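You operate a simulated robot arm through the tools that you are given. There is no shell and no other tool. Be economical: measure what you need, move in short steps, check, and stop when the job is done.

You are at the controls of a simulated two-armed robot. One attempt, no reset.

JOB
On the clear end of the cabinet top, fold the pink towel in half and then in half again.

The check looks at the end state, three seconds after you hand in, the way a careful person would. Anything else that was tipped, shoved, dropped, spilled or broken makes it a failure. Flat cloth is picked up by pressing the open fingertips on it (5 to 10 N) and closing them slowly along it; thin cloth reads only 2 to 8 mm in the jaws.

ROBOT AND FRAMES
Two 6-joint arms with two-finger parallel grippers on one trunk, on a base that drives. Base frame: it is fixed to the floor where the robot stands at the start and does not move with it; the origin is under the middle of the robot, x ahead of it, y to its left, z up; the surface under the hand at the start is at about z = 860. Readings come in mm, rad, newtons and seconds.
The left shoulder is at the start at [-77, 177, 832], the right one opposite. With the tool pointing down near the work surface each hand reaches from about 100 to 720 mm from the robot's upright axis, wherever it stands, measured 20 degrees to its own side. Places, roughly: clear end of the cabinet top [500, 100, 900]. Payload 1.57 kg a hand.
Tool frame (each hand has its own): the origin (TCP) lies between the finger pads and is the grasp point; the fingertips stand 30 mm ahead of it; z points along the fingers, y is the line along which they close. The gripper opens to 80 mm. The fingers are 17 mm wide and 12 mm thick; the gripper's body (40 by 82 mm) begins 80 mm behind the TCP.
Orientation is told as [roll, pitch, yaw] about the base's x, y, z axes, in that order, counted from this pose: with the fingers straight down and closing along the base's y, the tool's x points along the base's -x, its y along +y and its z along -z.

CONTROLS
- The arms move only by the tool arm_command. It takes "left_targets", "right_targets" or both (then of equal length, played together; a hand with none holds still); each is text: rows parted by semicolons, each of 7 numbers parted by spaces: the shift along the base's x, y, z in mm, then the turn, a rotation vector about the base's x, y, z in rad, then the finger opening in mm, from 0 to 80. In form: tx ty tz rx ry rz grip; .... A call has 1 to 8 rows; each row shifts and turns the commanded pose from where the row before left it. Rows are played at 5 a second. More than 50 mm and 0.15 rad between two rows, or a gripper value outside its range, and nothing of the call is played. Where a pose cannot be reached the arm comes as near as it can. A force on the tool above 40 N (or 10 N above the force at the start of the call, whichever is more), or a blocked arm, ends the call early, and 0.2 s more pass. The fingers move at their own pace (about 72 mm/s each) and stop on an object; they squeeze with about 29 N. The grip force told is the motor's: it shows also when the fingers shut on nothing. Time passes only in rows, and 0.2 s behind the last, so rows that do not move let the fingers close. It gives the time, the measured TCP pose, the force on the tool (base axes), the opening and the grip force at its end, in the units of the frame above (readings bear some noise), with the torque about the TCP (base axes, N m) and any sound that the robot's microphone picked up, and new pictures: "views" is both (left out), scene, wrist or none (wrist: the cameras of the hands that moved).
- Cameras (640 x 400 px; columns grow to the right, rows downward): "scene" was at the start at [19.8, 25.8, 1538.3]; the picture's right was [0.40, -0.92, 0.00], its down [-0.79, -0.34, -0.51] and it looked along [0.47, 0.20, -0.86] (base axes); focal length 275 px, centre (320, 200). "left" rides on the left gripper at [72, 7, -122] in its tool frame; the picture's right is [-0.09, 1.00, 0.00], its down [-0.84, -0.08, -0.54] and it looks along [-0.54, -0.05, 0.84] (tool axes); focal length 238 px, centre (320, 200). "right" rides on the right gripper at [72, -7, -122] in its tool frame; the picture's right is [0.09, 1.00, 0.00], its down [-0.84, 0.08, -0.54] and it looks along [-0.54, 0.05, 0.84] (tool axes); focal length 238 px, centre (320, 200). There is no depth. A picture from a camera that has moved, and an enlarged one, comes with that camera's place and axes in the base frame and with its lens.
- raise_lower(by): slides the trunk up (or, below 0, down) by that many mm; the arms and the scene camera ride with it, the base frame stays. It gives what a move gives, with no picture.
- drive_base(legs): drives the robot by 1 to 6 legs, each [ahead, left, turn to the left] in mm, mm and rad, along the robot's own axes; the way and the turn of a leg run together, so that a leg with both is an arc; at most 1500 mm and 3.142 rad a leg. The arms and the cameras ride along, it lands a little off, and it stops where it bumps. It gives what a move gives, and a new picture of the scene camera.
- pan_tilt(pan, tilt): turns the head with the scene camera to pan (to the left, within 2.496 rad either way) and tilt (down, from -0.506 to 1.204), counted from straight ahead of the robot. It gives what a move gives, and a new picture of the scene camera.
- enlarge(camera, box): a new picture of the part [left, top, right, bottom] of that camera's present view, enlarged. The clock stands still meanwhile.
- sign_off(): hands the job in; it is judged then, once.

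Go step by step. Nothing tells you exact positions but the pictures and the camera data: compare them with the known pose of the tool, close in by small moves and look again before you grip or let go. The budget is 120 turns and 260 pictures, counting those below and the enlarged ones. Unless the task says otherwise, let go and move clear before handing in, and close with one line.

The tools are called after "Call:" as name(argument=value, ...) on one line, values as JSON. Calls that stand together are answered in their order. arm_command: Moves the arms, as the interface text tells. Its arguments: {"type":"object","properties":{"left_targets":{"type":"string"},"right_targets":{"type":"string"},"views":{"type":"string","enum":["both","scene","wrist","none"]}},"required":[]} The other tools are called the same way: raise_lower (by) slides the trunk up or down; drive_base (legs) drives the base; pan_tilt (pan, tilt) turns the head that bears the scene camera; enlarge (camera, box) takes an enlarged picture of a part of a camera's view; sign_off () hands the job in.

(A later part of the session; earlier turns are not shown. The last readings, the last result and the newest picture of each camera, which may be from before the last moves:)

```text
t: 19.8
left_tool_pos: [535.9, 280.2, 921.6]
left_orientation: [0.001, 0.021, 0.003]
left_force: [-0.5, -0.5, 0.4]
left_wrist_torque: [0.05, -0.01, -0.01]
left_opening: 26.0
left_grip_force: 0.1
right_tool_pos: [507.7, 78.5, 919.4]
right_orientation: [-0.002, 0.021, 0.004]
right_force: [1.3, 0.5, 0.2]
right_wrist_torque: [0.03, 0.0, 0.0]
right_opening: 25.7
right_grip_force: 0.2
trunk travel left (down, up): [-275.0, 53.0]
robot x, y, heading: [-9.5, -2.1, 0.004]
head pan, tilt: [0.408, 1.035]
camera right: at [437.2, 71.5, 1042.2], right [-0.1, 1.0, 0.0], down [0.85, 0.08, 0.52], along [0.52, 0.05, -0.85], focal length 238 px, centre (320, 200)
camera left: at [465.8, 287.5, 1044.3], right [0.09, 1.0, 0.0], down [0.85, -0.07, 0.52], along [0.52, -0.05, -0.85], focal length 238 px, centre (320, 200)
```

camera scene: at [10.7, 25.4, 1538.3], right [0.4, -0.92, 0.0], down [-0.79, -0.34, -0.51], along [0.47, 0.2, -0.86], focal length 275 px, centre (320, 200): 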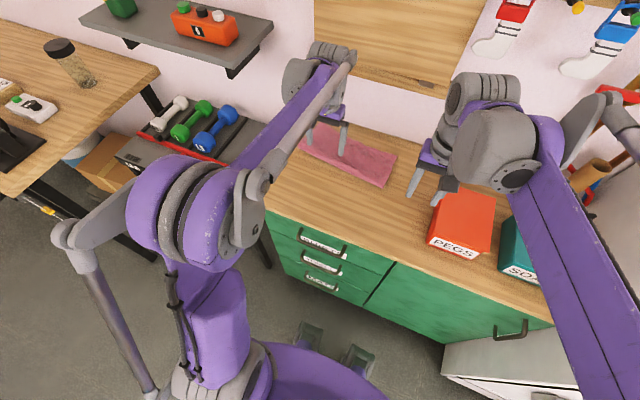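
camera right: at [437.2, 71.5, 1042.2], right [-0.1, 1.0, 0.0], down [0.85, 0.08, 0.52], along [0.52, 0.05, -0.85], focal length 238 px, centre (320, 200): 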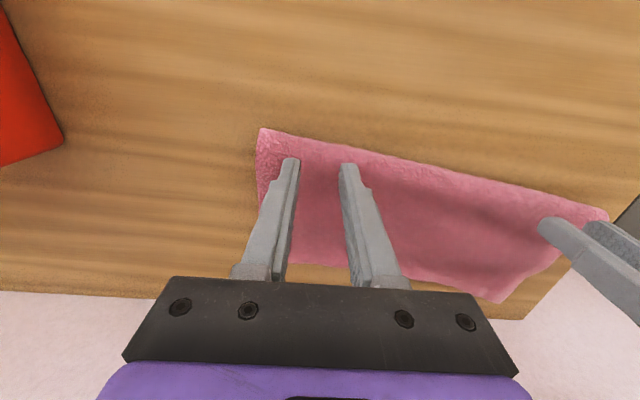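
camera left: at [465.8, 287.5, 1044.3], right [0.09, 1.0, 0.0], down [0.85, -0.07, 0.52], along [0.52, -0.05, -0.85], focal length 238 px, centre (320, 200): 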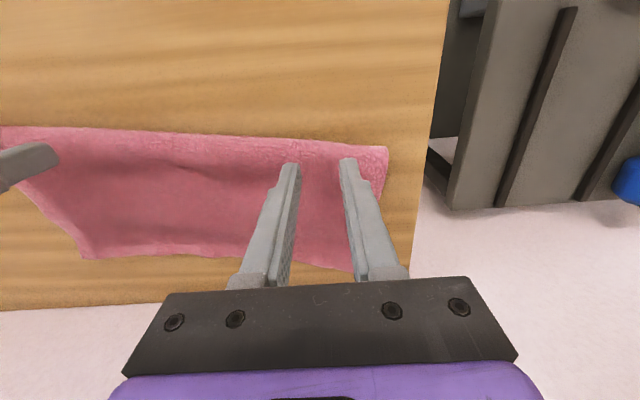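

The hands are placed right on the front fold. I'll go down gently to contact.

Call:
arm_command(left_targets="-3 0 -12 0 0 0 26; 0 0 -8 0 0 0 26; 0 0 -2 0 0 0 26; 0 0 -1 0 0 0 26; 0 0 -1 0 0 0 26; 0 0 0 0 0 0 26", right_targets="-3 0 -10 0 0 0 26; 0 0 -8 0 0 0 26; 0 0 -2 0 0 0 26; 0 0 -1 0 0 0 26; 0 0 -1 0 0 0 26; 0 0 0 0 0 0 26", views="none")

```text
t: 21.2
left_tool_pos: [533.1, 280.3, 896.8]
left_orientation: [-0.001, 0.022, 0.003]
left_force: [1.2, -0.8, 3.7]
left_wrist_torque: [-0.03, -0.03, 0.05]
left_opening: 26.1
left_grip_force: 0.0
right_tool_pos: [504.8, 79.0, 896.7]
right_orientation: [-0.001, 0.022, 0.004]
right_force: [-0.2, -0.2, 1.8]
right_wrist_torque: [0.04, 0.0, -0.02]
right_opening: 26.1
right_grip_force: 0.0
trunk travel left (down, up): [-275.0, 53.0]
robot x, y, heading: [-9.1, -0.5, 0.003]
head pan, tilt: [0.408, 1.035]
```

Call:
arm_command(left_targets="0 0 -1 0 0 0 26; 0 0 -0.8 0 0 0 26; 0 0 0 0 0 0 26", right_targets="0 0 -1 0 0 0 26; 0 0 -1 0 0 0 26; 0 0 0 0 0 0 26", views="none")

```text
t: 22.0
left_tool_pos: [533.7, 280.2, 896.3]
left_orientation: [0.002, 0.023, 0.003]
left_force: [1.8, 1.6, 10.8]
left_wrist_torque: [0.0, -0.05, 0.06]
left_opening: 25.9
left_grip_force: 0.0
right_tool_pos: [503.7, 78.9, 895.8]
right_orientation: [-0.001, 0.017, 0.002]
right_force: [1.3, 0.1, 6.2]
right_wrist_torque: [-0.01, -0.07, 0.02]
right_opening: 26.2
right_grip_force: 0.1
trunk travel left (down, up): [-275.0, 53.0]
robot x, y, heading: [-8.9, -1.2, 0.002]
head pan, tilt: [0.408, 1.035]
```

Call:
arm_command(left_targets="0 0 0 0 0 0 22; 0 0 0 0 0 0 18; 0 0 0 0 0 0 14; 0 0 0 0 0 0 10; 0 0 0 0 0 0 6; 0 0 0 0 0 0 2; 0 0 0 0 0 0 0; 0 0 0 0 0 0 0", right_targets="0 0 -0.3 0 0 0 22; 0 0 0 0 0 0 18; 0 0 0 0 0 0 14; 0 0 0 0 0 0 10; 0 0 0 0 0 0 6; 0 0 0 0 0 0 2; 0 0 0 0 0 0 0; 0 0 0 0 0 0 0", views="wrist")

```text
t: 23.8
left_tool_pos: [532.8, 279.4, 895.1]
left_orientation: [-0.004, 0.024, 0.001]
left_force: [-0.9, -9.5, 11.1]
left_wrist_torque: [-0.29, 0.01, -0.01]
left_opening: 4.4
left_grip_force: 25.0
right_tool_pos: [504.3, 78.8, 896.4]
right_orientation: [0.001, 0.019, 0.007]
right_force: [1.6, 9.3, 8.9]
right_wrist_torque: [0.26, -0.09, -0.02]
right_opening: 3.7
right_grip_force: 24.5
trunk travel left (down, up): [-275.0, 53.0]
robot x, y, heading: [-9.2, 1.9, 0.008]
head pan, tilt: [0.408, 1.035]
camera right: at [433.8, 72.2, 1018.5], right [-0.1, 1.0, 0.0], down [0.85, 0.08, 0.53], along [0.52, 0.05, -0.85], focal length 238 px, centre (320, 200)
camera left: at [463.0, 287.1, 1018.9], right [0.09, 1.0, 0.0], down [0.85, -0.07, 0.52], along [0.52, -0.05, -0.85], focal length 238 px, centre (320, 200)
```

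right: 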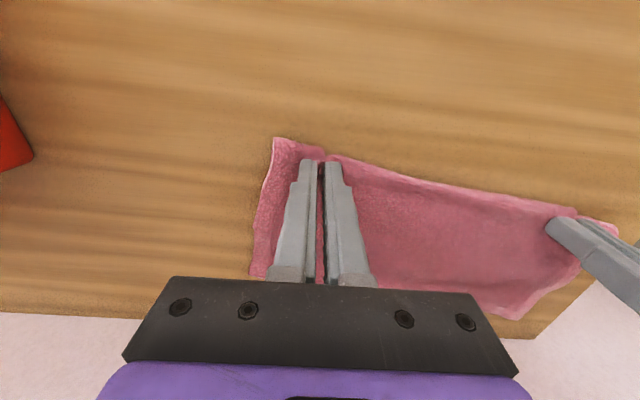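
left: 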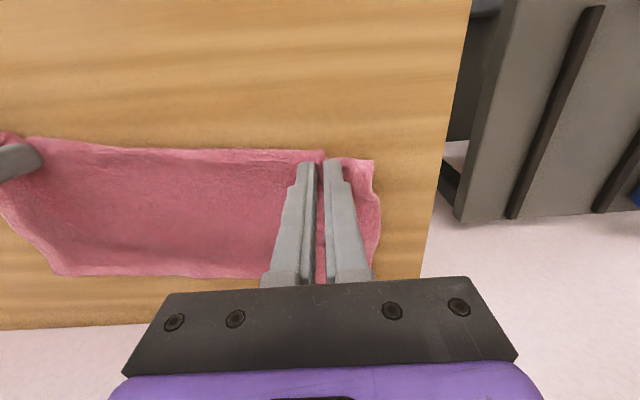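

Gripped at both points. I'll raise a few mm and drag toward the robot, taking out the skew.

Call:
arm_command(left_targets="0 0 5 0 0 0 0; -18 0 0 0 0 0 0; -18 0 0 0 0 0 0; -18 0 0 0 0 0 0; -18 0 0 0 0 0 0; -18 0 0 0 0 0 0; -18 0 0 0 0 0 0; -18 0 0 0 0 0 0", right_targets="0 0 5 0 0 0 0; -14 0 0 0 0 0 0; -14 0 0 0 0 0 0; -14 0 0 0 0 0 0; -14 0 0 0 0 0 0; -14 0 0 0 0 0 0; -14 0 0 0 0 0 0; -14 0 0 0 0 0 0")

```text
t: 25.6
left_tool_pos: [406.4, 281.8, 901.1]
left_orientation: [-0.002, 0.022, 0.004]
left_force: [-0.2, -7.5, 0.1]
left_wrist_torque: [-0.19, -0.04, -0.01]
left_opening: 3.7
left_grip_force: 24.6
right_tool_pos: [405.7, 78.5, 900.7]
right_orientation: [0.001, 0.022, 0.007]
right_force: [-0.1, 6.3, 0.6]
right_wrist_torque: [0.21, -0.04, 0.03]
right_opening: 3.8
right_grip_force: 24.0
trunk travel left (down, up): [-275.0, 53.0]
robot x, y, heading: [-9.5, 0.8, 0.007]
head pan, tilt: [0.408, 1.035]
camera scene: at [10.4, 25.4, 1538.2], right [0.4, -0.92, 0.0], down [-0.79, -0.34, -0.51], along [0.47, 0.2, -0.86], focal length 275 px, centre (320, 200)
camera right: at [335.4, 72.4, 1022.9], right [-0.1, 1.0, 0.0], down [0.85, 0.08, 0.52], along [0.52, 0.05, -0.85], focal length 238 px, centre (320, 200)
camera left: at [336.8, 288.3, 1023.6], right [0.09, 1.0, 0.0], down [0.85, -0.07, 0.52], along [0.52, -0.05, -0.85], focal length 238 px, centre (320, 200)
```

scene: 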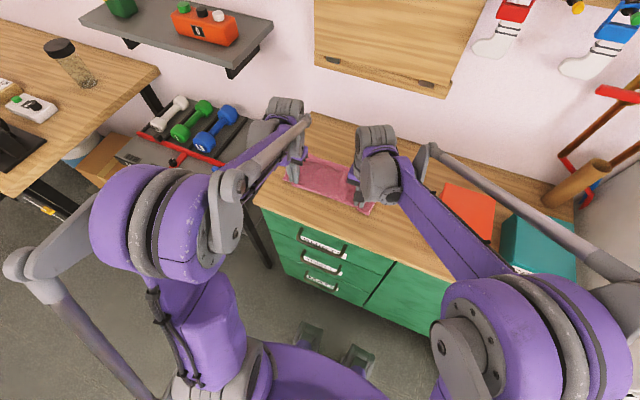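
right: 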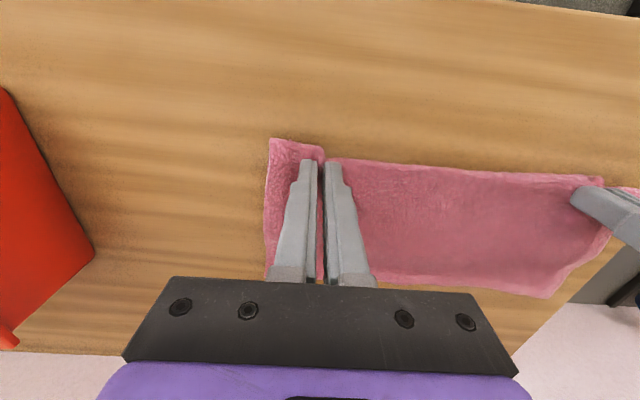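
left: 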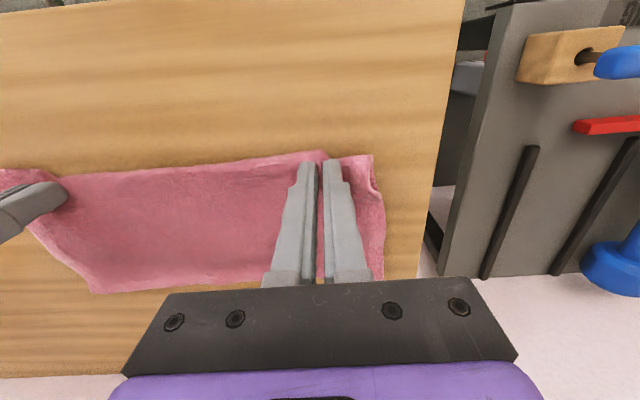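

The drag worked. I'll release, rise, and back off to look at the layers.

Call:
arm_command(left_targets="0 0 -3 0 0 0 6; 0 0 0 0 0 0 14; 0 0 0 0 0 0 24; 0 0 0 0 0 0 26; 0 0 20 0 0 0 26; -20 0 40 0 0 0 26; -20 10 40 0 0 0 80; -20 10 40 0 0 0 80", right_targets="0 0 -3 0 0 0 6; 0 0 0 0 0 0 14; 0 0 0 0 0 0 24; 0 0 0 0 0 0 26; 0 0 20 0 0 0 26; -20 0 40 0 0 0 26; -20 -10 40 0 0 0 80; -20 -10 40 0 0 0 80")

Call:
enlarge(camera="scene", box=[260, 120, 420, 240])

```text
t: 27.4
left_tool_pos: [345.0, 302.1, 1038.0]
left_orientation: [0.0, 0.023, 0.004]
left_force: [-0.4, -1.0, 0.1]
left_wrist_torque: [0.0, -0.02, -0.01]
left_opening: 80.1
left_grip_force: 0.0
right_tool_pos: [345.2, 58.0, 1037.5]
right_orientation: [-0.001, 0.018, 0.003]
right_force: [-1.0, 0.7, 0.8]
right_wrist_torque: [0.04, 0.0, 0.0]
right_opening: 80.0
right_grip_force: 0.0
trunk travel left (down, up): [-275.0, 53.0]
robot x, y, heading: [-7.3, -2.3, -0.0]
head pan, tilt: [0.408, 1.035]
camera scene: at [9.2, 24.7, 1538.3], right [0.4, -0.92, 0.0], down [-0.79, -0.34, -0.51], along [0.47, 0.2, -0.86], focal length 275 px, centre (320, 200)
camera right: at [275.5, 51.3, 1160.5], right [-0.1, 1.0, 0.0], down [0.85, 0.08, 0.53], along [0.52, 0.05, -0.85], focal length 238 px, centre (320, 200)
camera left: at [276.1, 308.1, 1160.9], right [0.09, 1.0, 0.0], down [0.85, -0.07, 0.52], along [0.52, -0.05, -0.85], focal length 238 px, centre (320, 200)
```

scene: 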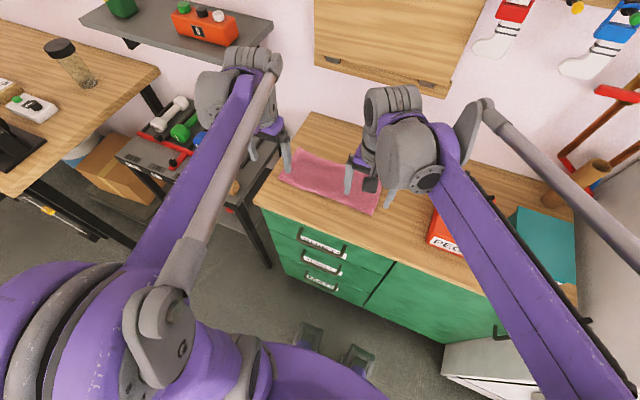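
right: 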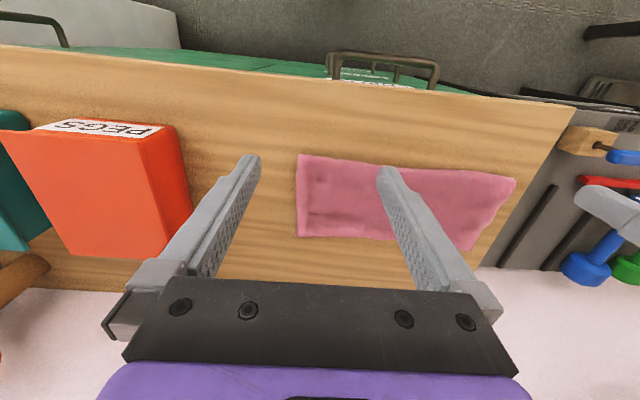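
left: 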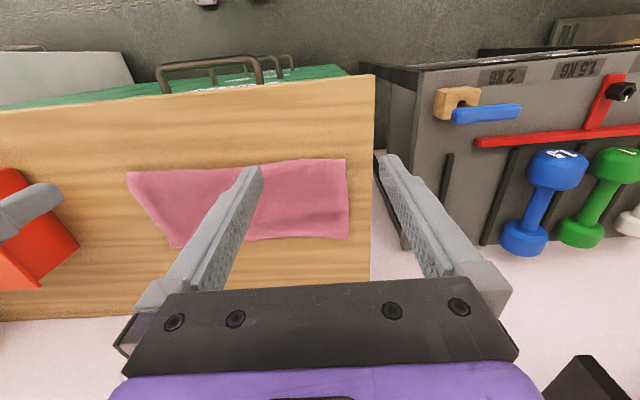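

```text
3.33 times, centred on (340, 180) of scene
camera zoom: at [9.2, 24.7, 1538.3], right [0.4, -0.92, 0.0], down [-0.79, -0.34, -0.51], along [0.47, 0.2, -0.86], focal length 917 px, centre (253, 267)
```

zoom: 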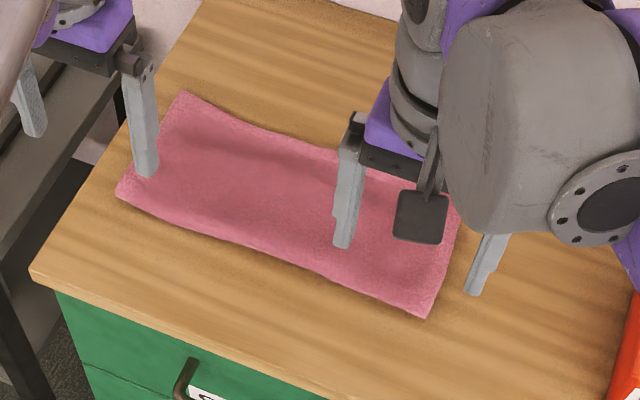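

The strip is now square, about x 395–532 and y 35–330, so the top is about 138 mm deep and overhangs the lower layer. I'll grip the top layer's back corners, swing it up above the hinge, and re-lay it shorter.

Call:
arm_command(left_targets="30.2 0.7 -10 0 0 0 60; 30.2 0.7 -20 0 0 0 40; 30.2 0.7 -22 0 0 0 26; 30.2 0.7 -22 0 0 0 26; 30.2 0.7 -22 0 0 0 26; 30.2 0.7 -22 0 0 0 26; 0 0 0 0 0 0 26", right_targets="29.2 1.3 -10 0 0 0 60; 29.2 1.3 -20 0 0 0 40; 29.2 1.3 -22 0 0 0 26; 29.2 1.3 -22 0 0 0 26; 29.2 1.3 -22 0 0 0 26; 29.2 1.3 -22 0 0 0 26; 0 0 0 0 0 0 26", views="wrist")

Call:
enlarge(camera="left", box=[120, 60, 440, 260])

```text
t: 29.0
left_tool_pos: [528.4, 303.8, 920.2]
left_orientation: [-0.001, 0.021, 0.003]
left_force: [1.0, 0.5, -0.2]
left_wrist_torque: [0.02, -0.05, 0.0]
left_opening: 26.4
left_grip_force: 0.0
right_tool_pos: [521.9, 66.8, 918.9]
right_orientation: [-0.001, 0.02, 0.003]
right_force: [-1.0, 0.0, -0.1]
right_wrist_torque: [0.0, -0.01, 0.0]
right_opening: 26.0
right_grip_force: 0.1
trunk travel left (down, up): [-275.0, 53.0]
robot x, y, heading: [-10.4, -0.6, 0.004]
head pan, tilt: [0.408, 1.035]
camera right: at [451.0, 60.2, 1041.7], right [-0.1, 1.0, 0.0], down [0.85, 0.08, 0.53], along [0.52, 0.05, -0.85], focal length 238 px, centre (320, 200)
camera left: at [458.5, 311.8, 1042.6], right [0.09, 1.0, 0.0], down [0.85, -0.07, 0.52], along [0.52, -0.05, -0.85], focal length 238 px, centre (320, 200)
```

right: 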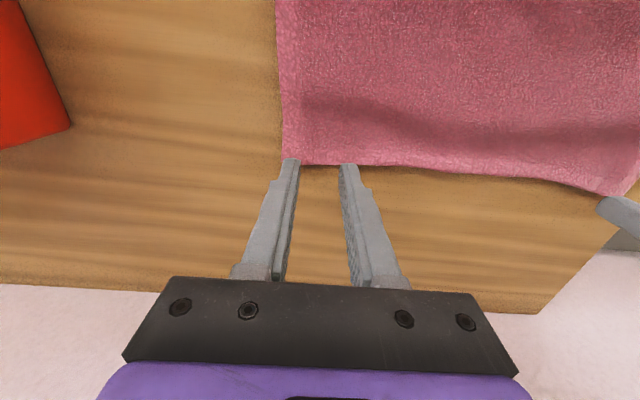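
left: 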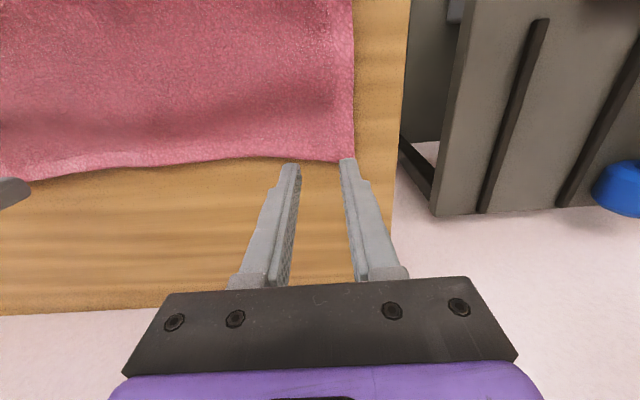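

```text
2.00 times, centred on (280, 160) of left
camera zoom: at [458.5, 311.8, 1042.6], right [0.09, 1.0, 0.0], down [0.85, -0.07, 0.52], along [0.52, -0.05, -0.85], focal length 477 px, centre (400, 280)
```

zoom: 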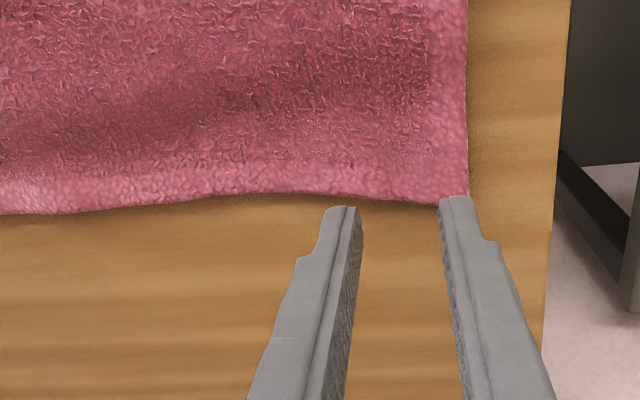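

The edge is at x≈530 (left) and ≈524 (right). I'll shift back 8 mm so the fingers sit on the hem, and lower to contact.

Call:
arm_command(left_targets="-9 0 -8 0 0 0 26; 0 0 -14 0 0 0 26; 0 0 -3 0 0 0 26; 0 0 -1 0 0 0 26; 0 0 -1 0 0 0 26; 0 0 0 0 0 0 26", right_targets="-8 0 -8 0 0 0 26; 0 0 -14 0 0 0 26; 0 0 -3 0 0 0 26; 0 0 -1 0 0 0 26; 0 0 -1 0 0 0 26; 0 0 0 0 0 0 26", views="wrist")

```text
t: 30.4
left_tool_pos: [520.2, 304.8, 892.7]
left_orientation: [0.001, 0.023, 0.004]
left_force: [2.1, 2.5, 11.6]
left_wrist_torque: [0.02, -0.08, 0.02]
left_opening: 25.9
left_grip_force: 0.0
right_tool_pos: [515.0, 67.7, 893.3]
right_orientation: [0.001, 0.019, 0.003]
right_force: [2.5, 2.1, 12.4]
right_wrist_torque: [0.06, -0.08, -0.02]
right_opening: 25.9
right_grip_force: 0.0
trunk travel left (down, up): [-275.0, 53.0]
robot x, y, heading: [-10.3, 3.2, 0.005]
head pan, tilt: [0.408, 1.035]
camera right: at [443.4, 60.7, 1015.7], right [-0.1, 1.0, 0.0], down [0.85, 0.08, 0.53], along [0.52, 0.05, -0.85], focal length 238 px, centre (320, 200)
camera left: at [449.9, 312.3, 1016.2], right [0.09, 1.0, 0.0], down [0.85, -0.07, 0.52], along [0.52, -0.05, -0.85], focal length 238 px, centre (320, 200)
```

right: 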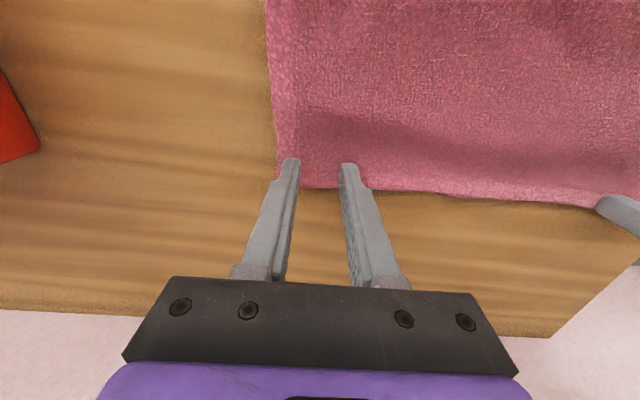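
left: 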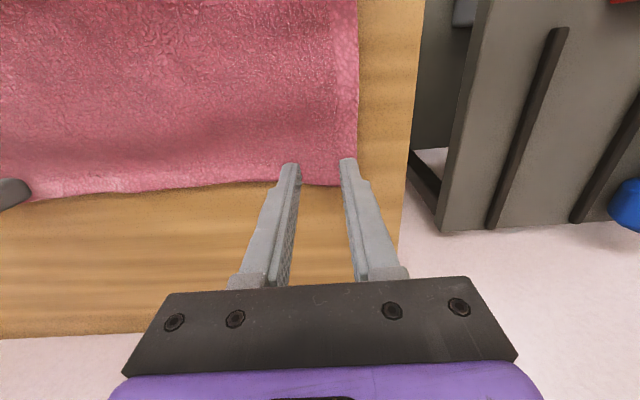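

Both press on the hem at about 12 N. I'll ease off a touch and close.

Call:
arm_command(left_targets="0 0 0.4 0 0 0 24; 0 0 0 0 0 0 19; 0 0 0 0 0 0 14; 0 0 0 0 0 0 10; 0 0 0 0 0 0 6; 0 0 0 0 0 0 2; 0 0 0 0 0 0 0; 0 0 0 0 0 0 0", right_targets="0 0 0.4 0 0 0 24; 0 0 0 0 0 0 19; 0 0 0 0 0 0 14; 0 0 0 0 0 0 10; 0 0 0 0 0 0 6; 0 0 0 0 0 0 2; 0 0 0 0 0 0 0; 0 0 0 0 0 0 0", views="wrist")

```text
t: 32.2
left_tool_pos: [520.0, 305.8, 892.9]
left_orientation: [-0.002, 0.022, 0.002]
left_force: [-0.5, -14.0, 9.3]
left_wrist_torque: [-0.39, -0.01, 0.02]
left_opening: 3.6
left_grip_force: 24.8
right_tool_pos: [514.2, 68.0, 894.3]
right_orientation: [0.003, 0.019, 0.005]
right_force: [0.4, 13.1, 9.9]
right_wrist_torque: [0.35, 0.0, -0.03]
right_opening: 3.7
right_grip_force: 24.9
trunk travel left (down, up): [-275.0, 53.0]
robot x, y, heading: [-9.4, 0.1, 0.007]
head pan, tilt: [0.408, 1.035]
camera right: at [443.0, 60.7, 1015.8], right [-0.1, 1.0, 0.0], down [0.85, 0.08, 0.53], along [0.52, 0.05, -0.85], focal length 238 px, centre (320, 200)
camera left: at [449.6, 311.6, 1016.3], right [0.09, 1.0, 0.0], down [0.85, -0.07, 0.52], along [0.52, -0.05, -0.85], focal length 238 px, centre (320, 200)
```

right: 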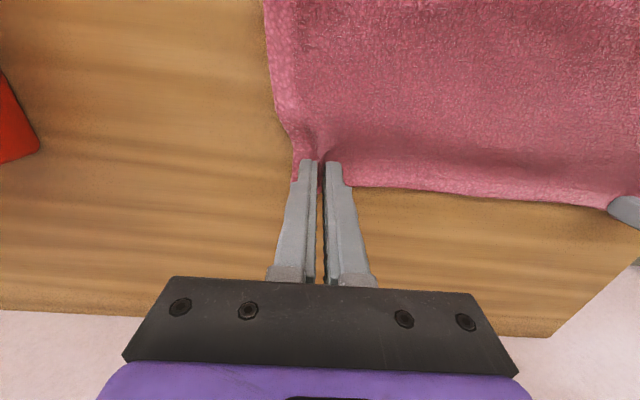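
left: 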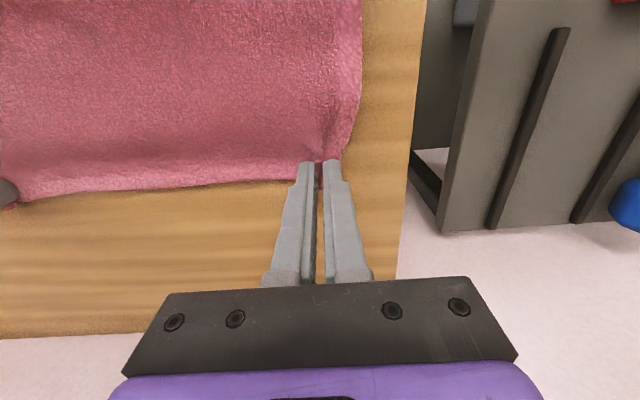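

Gripped. I'm lifting the top layer up and toward the robot.

Call:
arm_command(left_targets="0 -2 15 0 0 0 0; -6 0 16 0 0 0 0; -9 0 15 0 0 0 0; -12 0 14 0 0 0 0; -14 0 12 0 0 0 0; -14 0 11 0 0 0 0; -14 0 9 0 0 0 0; -13 0 8 0 0 0 0", right_targets="0 2 15 0 0 0 0; -6 0 16 0 0 0 0; -9 0 15 0 0 0 0; -12 0 14 0 0 0 0; -14 0 12 0 0 0 0; -14 0 11 0 0 0 0; -14 0 9 0 0 0 0; -13 0 8 0 0 0 0")

```text
t: 34.0
left_tool_pos: [436.9, 303.1, 992.6]
left_orientation: [-0.002, 0.023, 0.004]
left_force: [-0.7, -8.0, 0.7]
left_wrist_torque: [-0.21, -0.02, -0.01]
left_opening: 3.9
left_grip_force: 24.7
right_tool_pos: [431.8, 69.2, 992.7]
right_orientation: [0.0, 0.021, 0.004]
right_force: [0.4, 7.9, -0.5]
right_wrist_torque: [0.24, -0.01, 0.0]
right_opening: 3.9
right_grip_force: 25.4
trunk travel left (down, up): [-275.0, 53.0]
robot x, y, heading: [-7.9, -1.8, 0.005]
head pan, tilt: [0.408, 1.035]
camera scene: at [10.4, 25.2, 1538.3], right [0.4, -0.92, 0.0], down [-0.79, -0.34, -0.51], along [0.47, 0.2, -0.86], focal length 275 px, centre (320, 200)
camera right: at [361.4, 62.3, 1115.4], right [-0.1, 1.0, 0.0], down [0.85, 0.08, 0.53], along [0.52, 0.05, -0.85], focal length 238 px, centre (320, 200)
camera left: at [367.4, 310.2, 1116.1], right [0.09, 1.0, 0.0], down [0.85, -0.07, 0.52], along [0.52, -0.05, -0.85], focal length 238 px, centre (320, 200)
```

scene: 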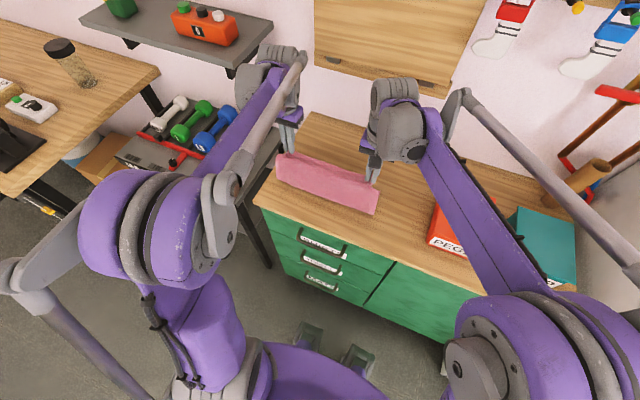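
right: 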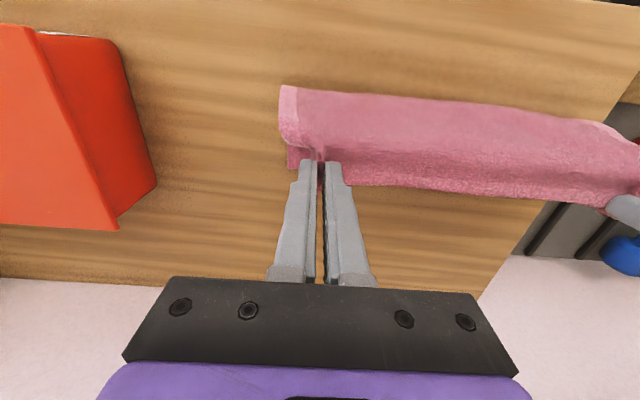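
left: 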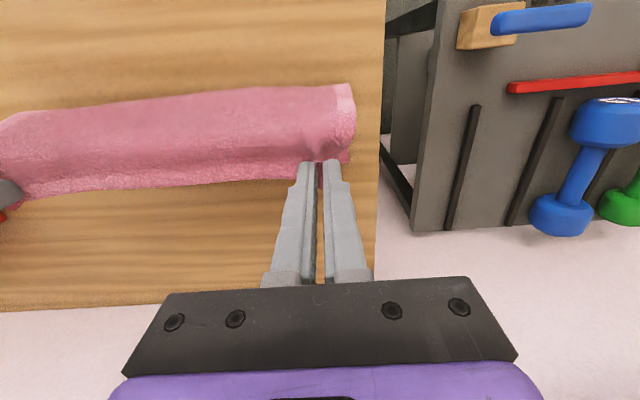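

Call:
arm_command(left_targets="-13 0 5 0 0 0 0; -13 0 3 0 0 0 0; -13 0 0 0 0 0 0; -13 0 0 0 0 0 0; -13 0 0 0 0 0 0; -12 0 0 0 0 0 0; 0 0 0 0 0 0 0", right_targets="-13 0 5 0 0 0 0; -13 0 3 0 0 0 0; -13 0 0 0 0 0 0; -13 0 0 0 0 0 0; -13 0 0 0 0 0 0; -12 0 0 0 0 0 0; 0 0 0 0 0 0 0")

Call:
enlarge(camera="scene", box=[260, 120, 420, 240])

```text
t: 35.6
left_tool_pos: [361.9, 302.5, 1000.4]
left_orientation: [-0.003, 0.027, 0.003]
left_force: [-0.9, -7.0, -0.5]
left_wrist_torque: [-0.2, 0.01, -0.02]
left_opening: 4.1
left_grip_force: 24.8
right_tool_pos: [356.0, 70.2, 1000.6]
right_orientation: [-0.001, 0.02, 0.004]
right_force: [-0.2, 6.4, -0.5]
right_wrist_torque: [0.22, -0.06, -0.05]
right_opening: 3.7
right_grip_force: 25.1
trunk travel left (down, up): [-275.0, 53.0]
robot x, y, heading: [-6.4, -1.3, 0.003]
head pan, tilt: [0.408, 1.035]
camera scene: at [12.0, 25.6, 1538.3], right [0.4, -0.92, 0.0], down [-0.79, -0.34, -0.51], along [0.47, 0.2, -0.86], focal length 275 px, centre (320, 200)
camera right: at [285.8, 62.8, 1122.7], right [-0.1, 1.0, 0.0], down [0.85, 0.08, 0.52], along [0.52, 0.05, -0.85], focal length 238 px, centre (320, 200)
camera left: at [291.8, 310.3, 1123.7], right [0.09, 1.0, 0.0], down [0.85, -0.07, 0.52], along [0.52, -0.05, -0.85], focal length 238 px, centre (320, 200)
```

scene: 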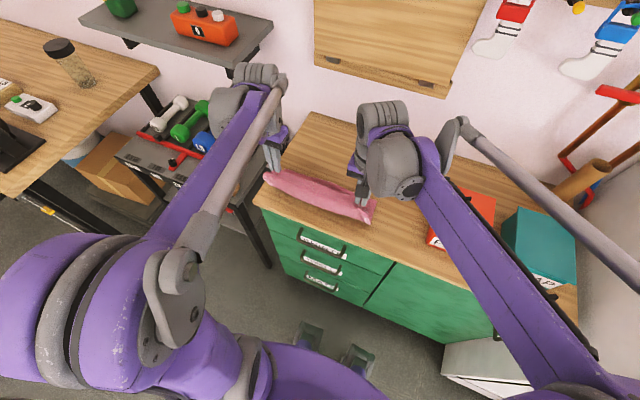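
right: 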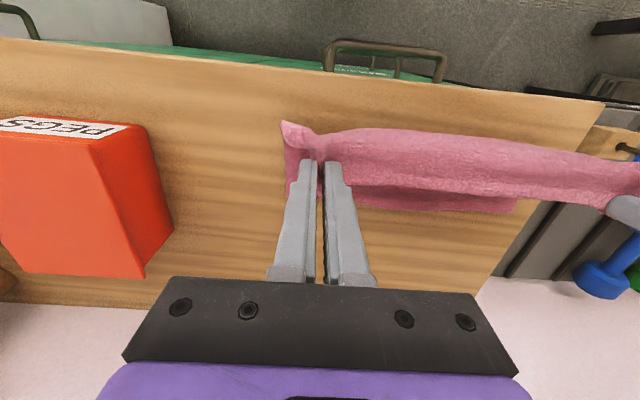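
left: 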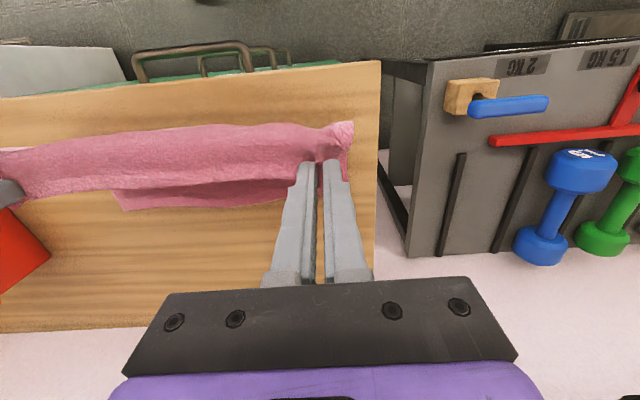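

```text
3.33 times, centred on (340, 180) of scene
camera zoom: at [12.0, 25.6, 1538.3], right [0.4, -0.92, 0.0], down [-0.79, -0.34, -0.51], along [0.47, 0.2, -0.86], focal length 917 px, centre (253, 267)
```

zoom: 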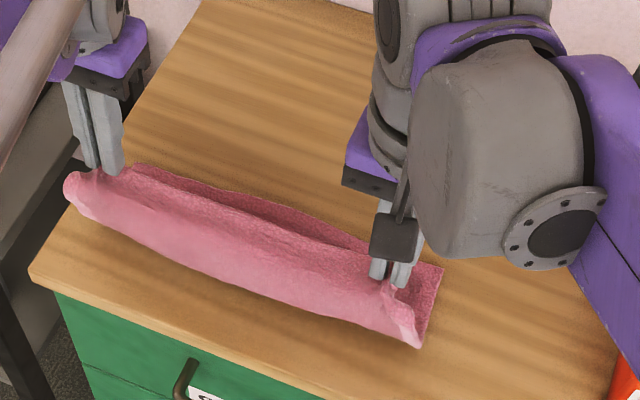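

The lower layer's back edge is now clearly seen at x≈446–451, square to the strip. I'll bring the held edge a little further back so the hinge forms near x≈335, then lay it over to end flush.

Call:
arm_command(left_targets="-12 0 0 0 0 0 0; -12 0 0 0 0 0 0; -10 0 0 0 0 0 0; 0 0 0 0 0 0 0; 0 0 0 0 0 0 0", right_targets="-10 0 0 0 0 0 0; -10 0 0 0 0 0 0; -8 0 0 0 0 0 0; 0 0 0 0 0 0 0; 0 0 0 0 0 0 0")

Call:
enlarge(camera="scene", box=[260, 120, 420, 240])

```text
t: 36.8
left_tool_pos: [325.9, 302.1, 1001.1]
left_orientation: [-0.002, 0.024, 0.005]
left_force: [-0.5, -8.0, 0.3]
left_wrist_torque: [-0.22, 0.04, 0.01]
left_opening: 3.7
left_grip_force: 24.4
right_tool_pos: [326.5, 70.5, 1000.8]
right_orientation: [0.0, 0.022, 0.004]
right_force: [-0.9, 7.9, -0.6]
right_wrist_torque: [0.23, 0.0, -0.06]
right_opening: 3.9
right_grip_force: 24.8
trunk travel left (down, up): [-275.0, 53.0]
robot x, y, heading: [-8.6, 1.6, 0.002]
head pan, tilt: [0.408, 1.035]
camera scene: at [11.3, 25.5, 1538.3], right [0.4, -0.92, 0.0], down [-0.79, -0.34, -0.51], along [0.47, 0.2, -0.86], focal length 275 px, centre (320, 200)
camera right: at [256.9, 62.7, 1123.1], right [-0.1, 1.0, 0.0], down [0.85, 0.08, 0.52], along [0.52, 0.05, -0.85], focal length 238 px, centre (320, 200)
camera left: at [257.0, 310.3, 1123.5], right [0.09, 1.0, 0.0], down [0.85, -0.07, 0.52], along [0.52, -0.05, -0.85], focal length 238 px, centre (320, 200)
```

scene: 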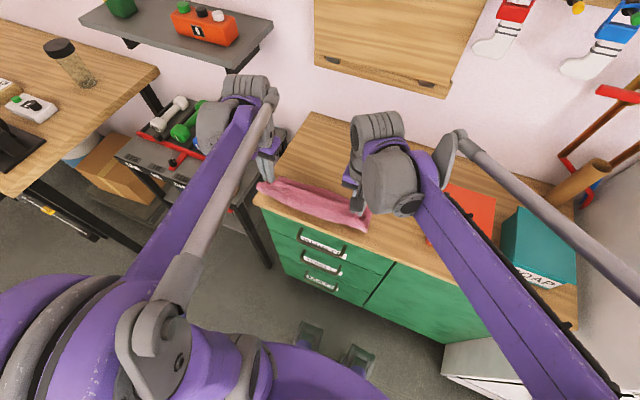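
right: 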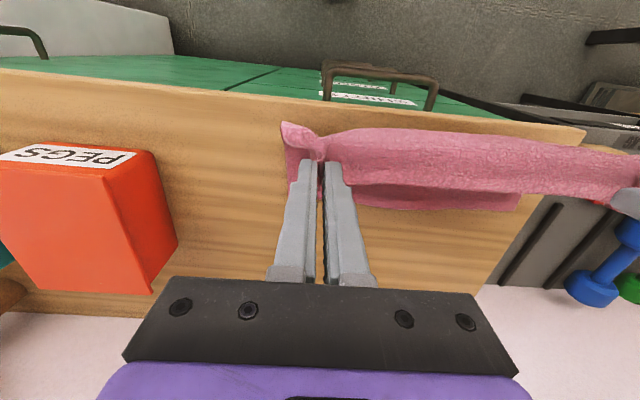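
left: 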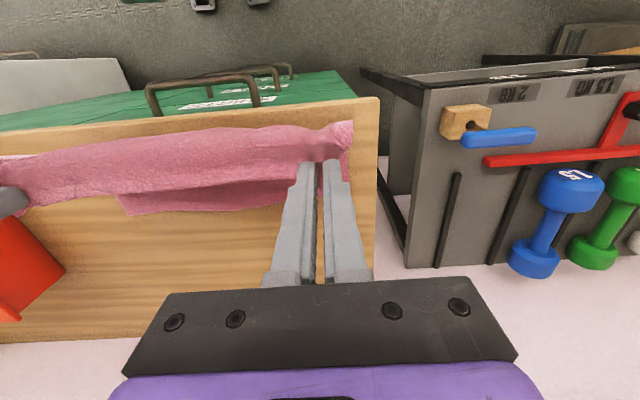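

```text
3.33 times, centred on (340, 180) of scene
camera zoom: at [11.3, 25.5, 1538.3], right [0.4, -0.92, 0.0], down [-0.79, -0.34, -0.51], along [0.47, 0.2, -0.86], focal length 917 px, centre (253, 267)
```

zoom: 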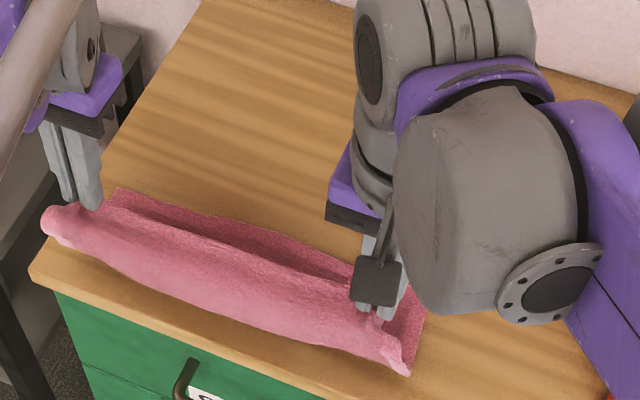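

The lower layer slides along with the pull, so this hinge won't form by itself. I'll lift the towel clear so it hangs free, re-lay it flat from back to front, and then make the half fold again; first I'll raise the trunk for reach.

Call:
raise_lower(by=50)

Call:
arm_command(left_targets="15 0 15 0 0 0 0; 18 0 18 0 0 0 0; 20 0 18 0 0 0 0; 20 0 18 0 0 0 0; 20 0 15 0 0 0 0; 22 0 0 0 0 0 0; 22 0 0 0 0 0 0; 0 0 0 0 0 0 0", right_targets="15 0 15 0 0 0 0; 18 0 18 0 0 0 0; 20 0 18 0 0 0 0; 20 0 18 0 0 0 0; 20 0 15 0 0 0 0; 22 0 0 0 0 0 0; 22 0 0 0 0 0 0; 0 0 0 0 0 0 0")

```text
t: 37.7
left_tool_pos: [326.6, 302.4, 1049.8]
left_orientation: [-0.002, 0.022, 0.003]
left_force: [0.4, -8.0, -0.3]
left_wrist_torque: [-0.22, 0.0, 0.0]
left_opening: 3.8
left_grip_force: 24.5
right_tool_pos: [327.1, 69.5, 1051.0]
right_orientation: [-0.002, 0.02, 0.003]
right_force: [-0.2, 7.7, 0.6]
right_wrist_torque: [0.23, -0.02, -0.01]
right_opening: 3.6
right_grip_force: 24.6
trunk travel left (down, up): [-325.0, 3.0]
robot x, y, heading: [-8.7, -1.6, 0.003]
head pan, tilt: [0.408, 1.035]
```

```text
t: 39.5
left_tool_pos: [464.4, 302.7, 1134.4]
left_orientation: [-0.001, 0.021, 0.006]
left_force: [-0.2, -7.2, 0.0]
left_wrist_torque: [-0.21, -0.04, 0.02]
left_opening: 4.1
left_grip_force: 24.5
right_tool_pos: [463.6, 69.5, 1134.0]
right_orientation: [-0.001, 0.02, 0.003]
right_force: [-0.4, 6.8, 0.4]
right_wrist_torque: [0.21, -0.03, -0.04]
right_opening: 3.8
right_grip_force: 24.8
trunk travel left (down, up): [-325.0, 3.0]
robot x, y, heading: [-9.3, -3.1, 0.005]
head pan, tilt: [0.408, 1.035]
camera scene: at [8.0, 25.3, 1591.2], right [0.4, -0.92, 0.0], down [-0.79, -0.34, -0.51], along [0.47, 0.2, -0.86], focal length 275 px, centre (320, 200)
camera right: at [393.4, 62.6, 1257.4], right [-0.1, 1.0, 0.0], down [0.85, 0.08, 0.52], along [0.52, 0.05, -0.85], focal length 238 px, centre (320, 200)
camera left: at [394.1, 309.8, 1257.3], right [0.09, 1.0, 0.0], down [0.85, -0.07, 0.52], along [0.52, -0.05, -0.85], focal length 238 px, centre (320, 200)
```

scene: 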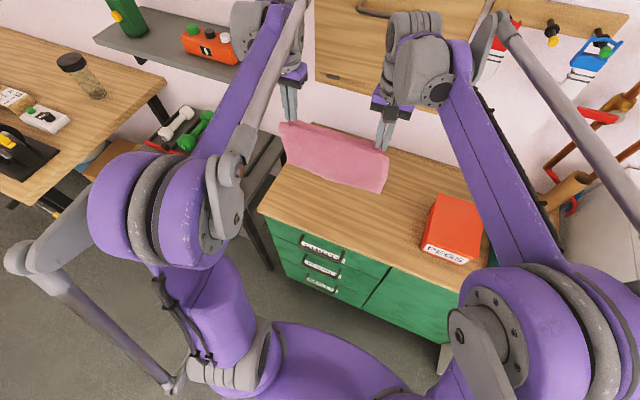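
right: 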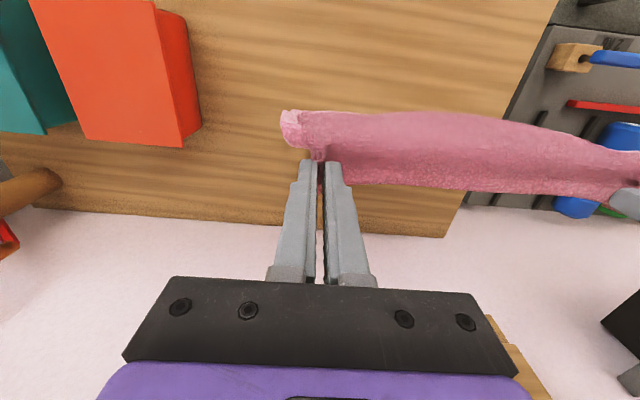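
left: 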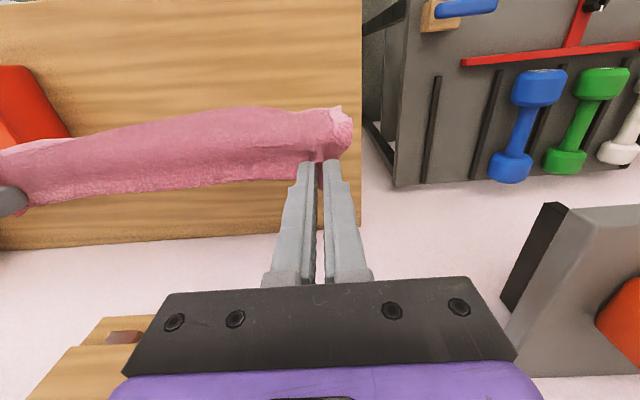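

The towel hangs free. I'll carry it further back, then check before laying it down.

Call:
arm_command(left_targets="20 0 0 0 0 0 0; 20 0 0 0 0 0 0; 20 0 0 0 0 0 0; 20 0 0 0 0 0 0; 0 0 -8 0 0 0 0; 0 0 0 0 0 0 0; 0 0 0 0 0 0 0", right_targets="20 0 0 0 0 0 0; 20 0 0 0 0 0 0; 20 0 0 0 0 0 0; 20 0 0 0 0 0 0; 0 0 -8 0 0 0 0; 0 0 0 0 0 0 0; 0 0 0 0 0 0 0")

Call:
enlarge(camera="scene", box=[260, 80, 420, 200])

```text
t: 41.1
left_tool_pos: [543.7, 301.6, 1126.8]
left_orientation: [-0.003, 0.024, 0.003]
left_force: [1.0, -6.2, -0.2]
left_wrist_torque: [-0.15, -0.01, -0.02]
left_opening: 3.9
left_grip_force: 24.4
right_tool_pos: [544.5, 70.8, 1127.4]
right_orientation: [-0.001, 0.02, 0.004]
right_force: [0.4, 5.6, 0.0]
right_wrist_torque: [0.17, 0.0, -0.06]
right_opening: 3.8
right_grip_force: 24.6
trunk travel left (down, up): [-325.0, 3.0]
robot x, y, heading: [-6.1, -1.4, -0.0]
head pan, tilt: [0.408, 1.035]
camera scene: at [9.5, 25.5, 1591.2], right [0.4, -0.92, 0.0], down [-0.79, -0.34, -0.51], along [0.47, 0.2, -0.86], focal length 275 px, centre (320, 200)
camera right: at [474.2, 63.2, 1249.7], right [-0.1, 1.0, 0.0], down [0.85, 0.08, 0.52], along [0.52, 0.05, -0.85], focal length 238 px, centre (320, 200)
camera left: at [474.6, 309.5, 1249.5], right [0.09, 1.0, 0.0], down [0.85, -0.07, 0.52], along [0.52, -0.05, -0.85], focal length 238 px, centre (320, 200)
```

scene: 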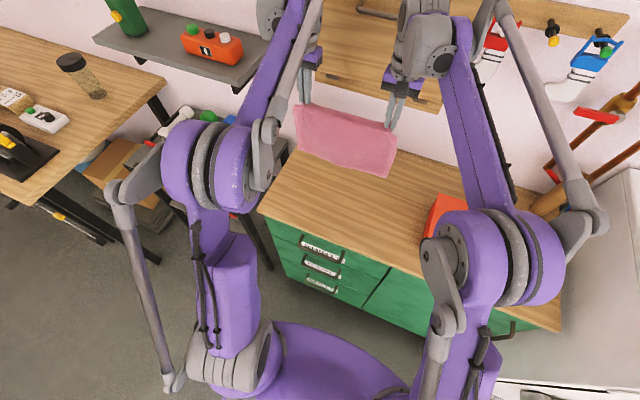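
right: 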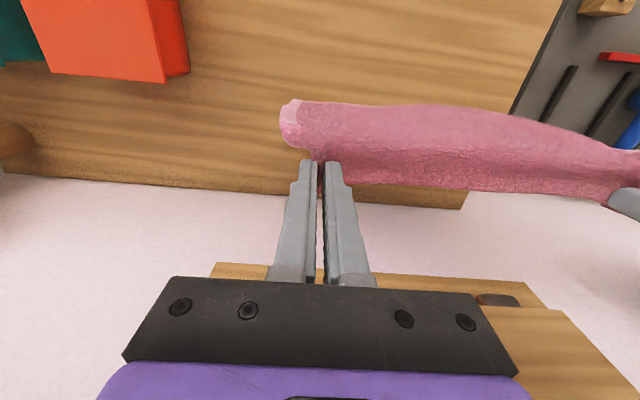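
left: 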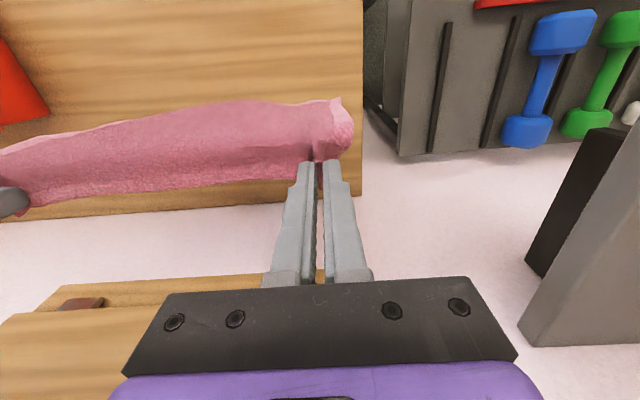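

```text
3.33 times, centred on (340, 140) of scene
camera zoom: at [9.5, 25.5, 1591.2], right [0.4, -0.92, 0.0], down [-0.79, -0.34, -0.51], along [0.47, 0.2, -0.86], focal length 917 px, centre (253, 400)
```

zoom: 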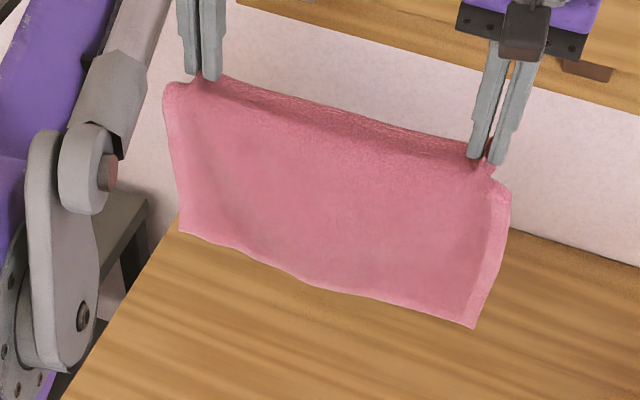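

It hangs cleanly with the free edge above x≈555. I'll lower in an arc toward the robot so it lays flat from the back.

Call:
arm_command(left_targets="-5 0 -35 0 0 0 0; -22 0 -4 0 0 0 0; -21 0 -5 0 0 0 0; -21 0 -8 0 0 0 0; -20 0 -10 0 0 0 0; -19 0 -13 0 0 0 0; -17 0 -13.5 0 0 0 0; -15.5 0 -15.5 0 0 0 0", right_targets="-5 0 -35 0 0 0 0; -22 0 -4 0 0 0 0; -21 0 -5 0 0 0 0; -21 0 -8 0 0 0 0; -20 0 -10 0 0 0 0; -19 0 -13 0 0 0 0; -17 0 -13.5 0 0 0 0; -15.5 0 -15.5 0 0 0 0")

Call:
enlarge(camera="scene", box=[260, 100, 420, 220])

```text
t: 42.9
left_tool_pos: [403.2, 302.7, 1021.6]
left_orientation: [-0.002, 0.021, 0.004]
left_force: [0.0, -8.9, -0.5]
left_wrist_torque: [-0.24, -0.02, 0.02]
left_opening: 3.6
left_grip_force: 24.7
right_tool_pos: [402.7, 68.8, 1021.9]
right_orientation: [0.001, 0.022, 0.004]
right_force: [-0.3, 8.5, -0.4]
right_wrist_torque: [0.25, -0.03, -0.03]
right_opening: 3.8
right_grip_force: 24.4
trunk travel left (down, up): [-325.0, 3.0]
robot x, y, heading: [-8.1, 0.8, 0.001]
head pan, tilt: [0.408, 1.035]
camera scene: at [8.5, 25.5, 1591.2], right [0.4, -0.92, 0.0], down [-0.79, -0.34, -0.51], along [0.47, 0.2, -0.86], focal length 275 px, centre (320, 200)
camera right: at [333.4, 62.5, 1145.1], right [-0.1, 1.0, 0.0], down [0.85, 0.08, 0.52], along [0.52, 0.05, -0.85], focal length 238 px, centre (320, 200)
camera left: at [332.9, 310.7, 1145.1], right [0.09, 1.0, 0.0], down [0.85, -0.07, 0.52], along [0.52, -0.05, -0.85], focal length 238 px, centre (320, 200)
```

scene: 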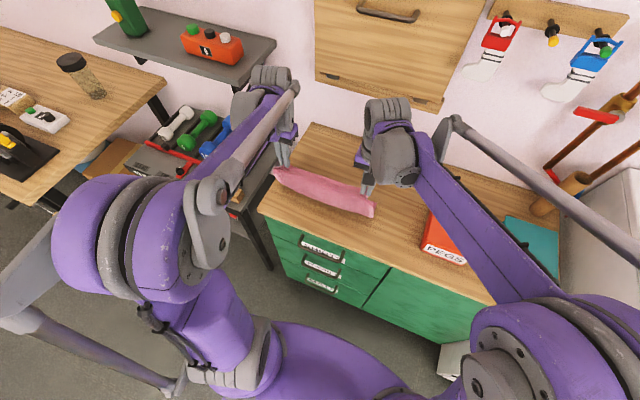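
right: 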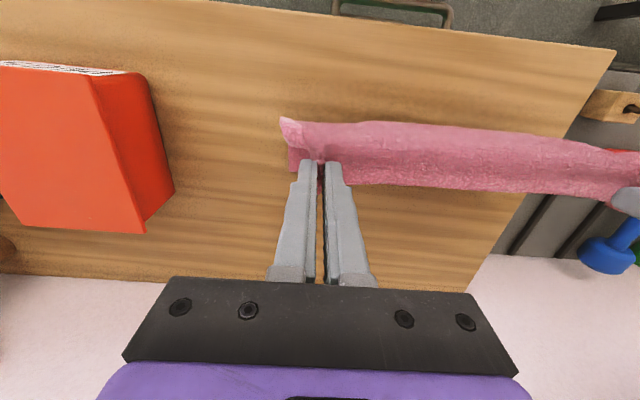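
left: 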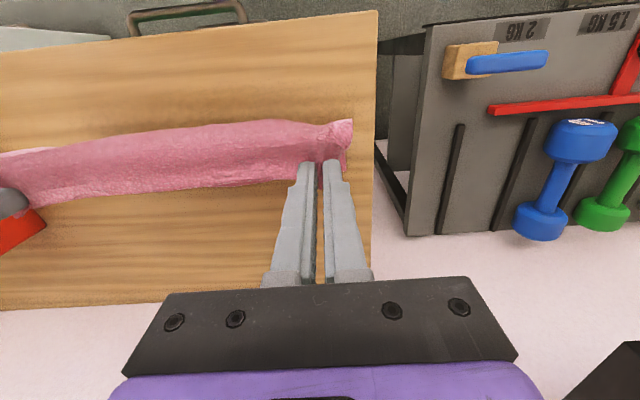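

```text
3.33 times, centred on (340, 160) of scene
camera zoom: at [8.5, 25.5, 1591.2], right [0.4, -0.92, 0.0], down [-0.79, -0.34, -0.51], along [0.47, 0.2, -0.86], focal length 917 px, centre (253, 333)
```

zoom: 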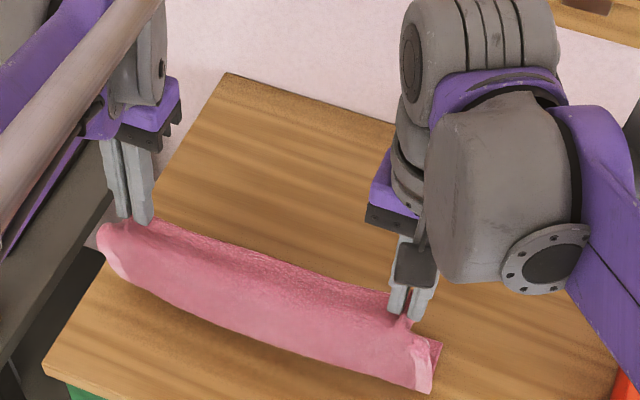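

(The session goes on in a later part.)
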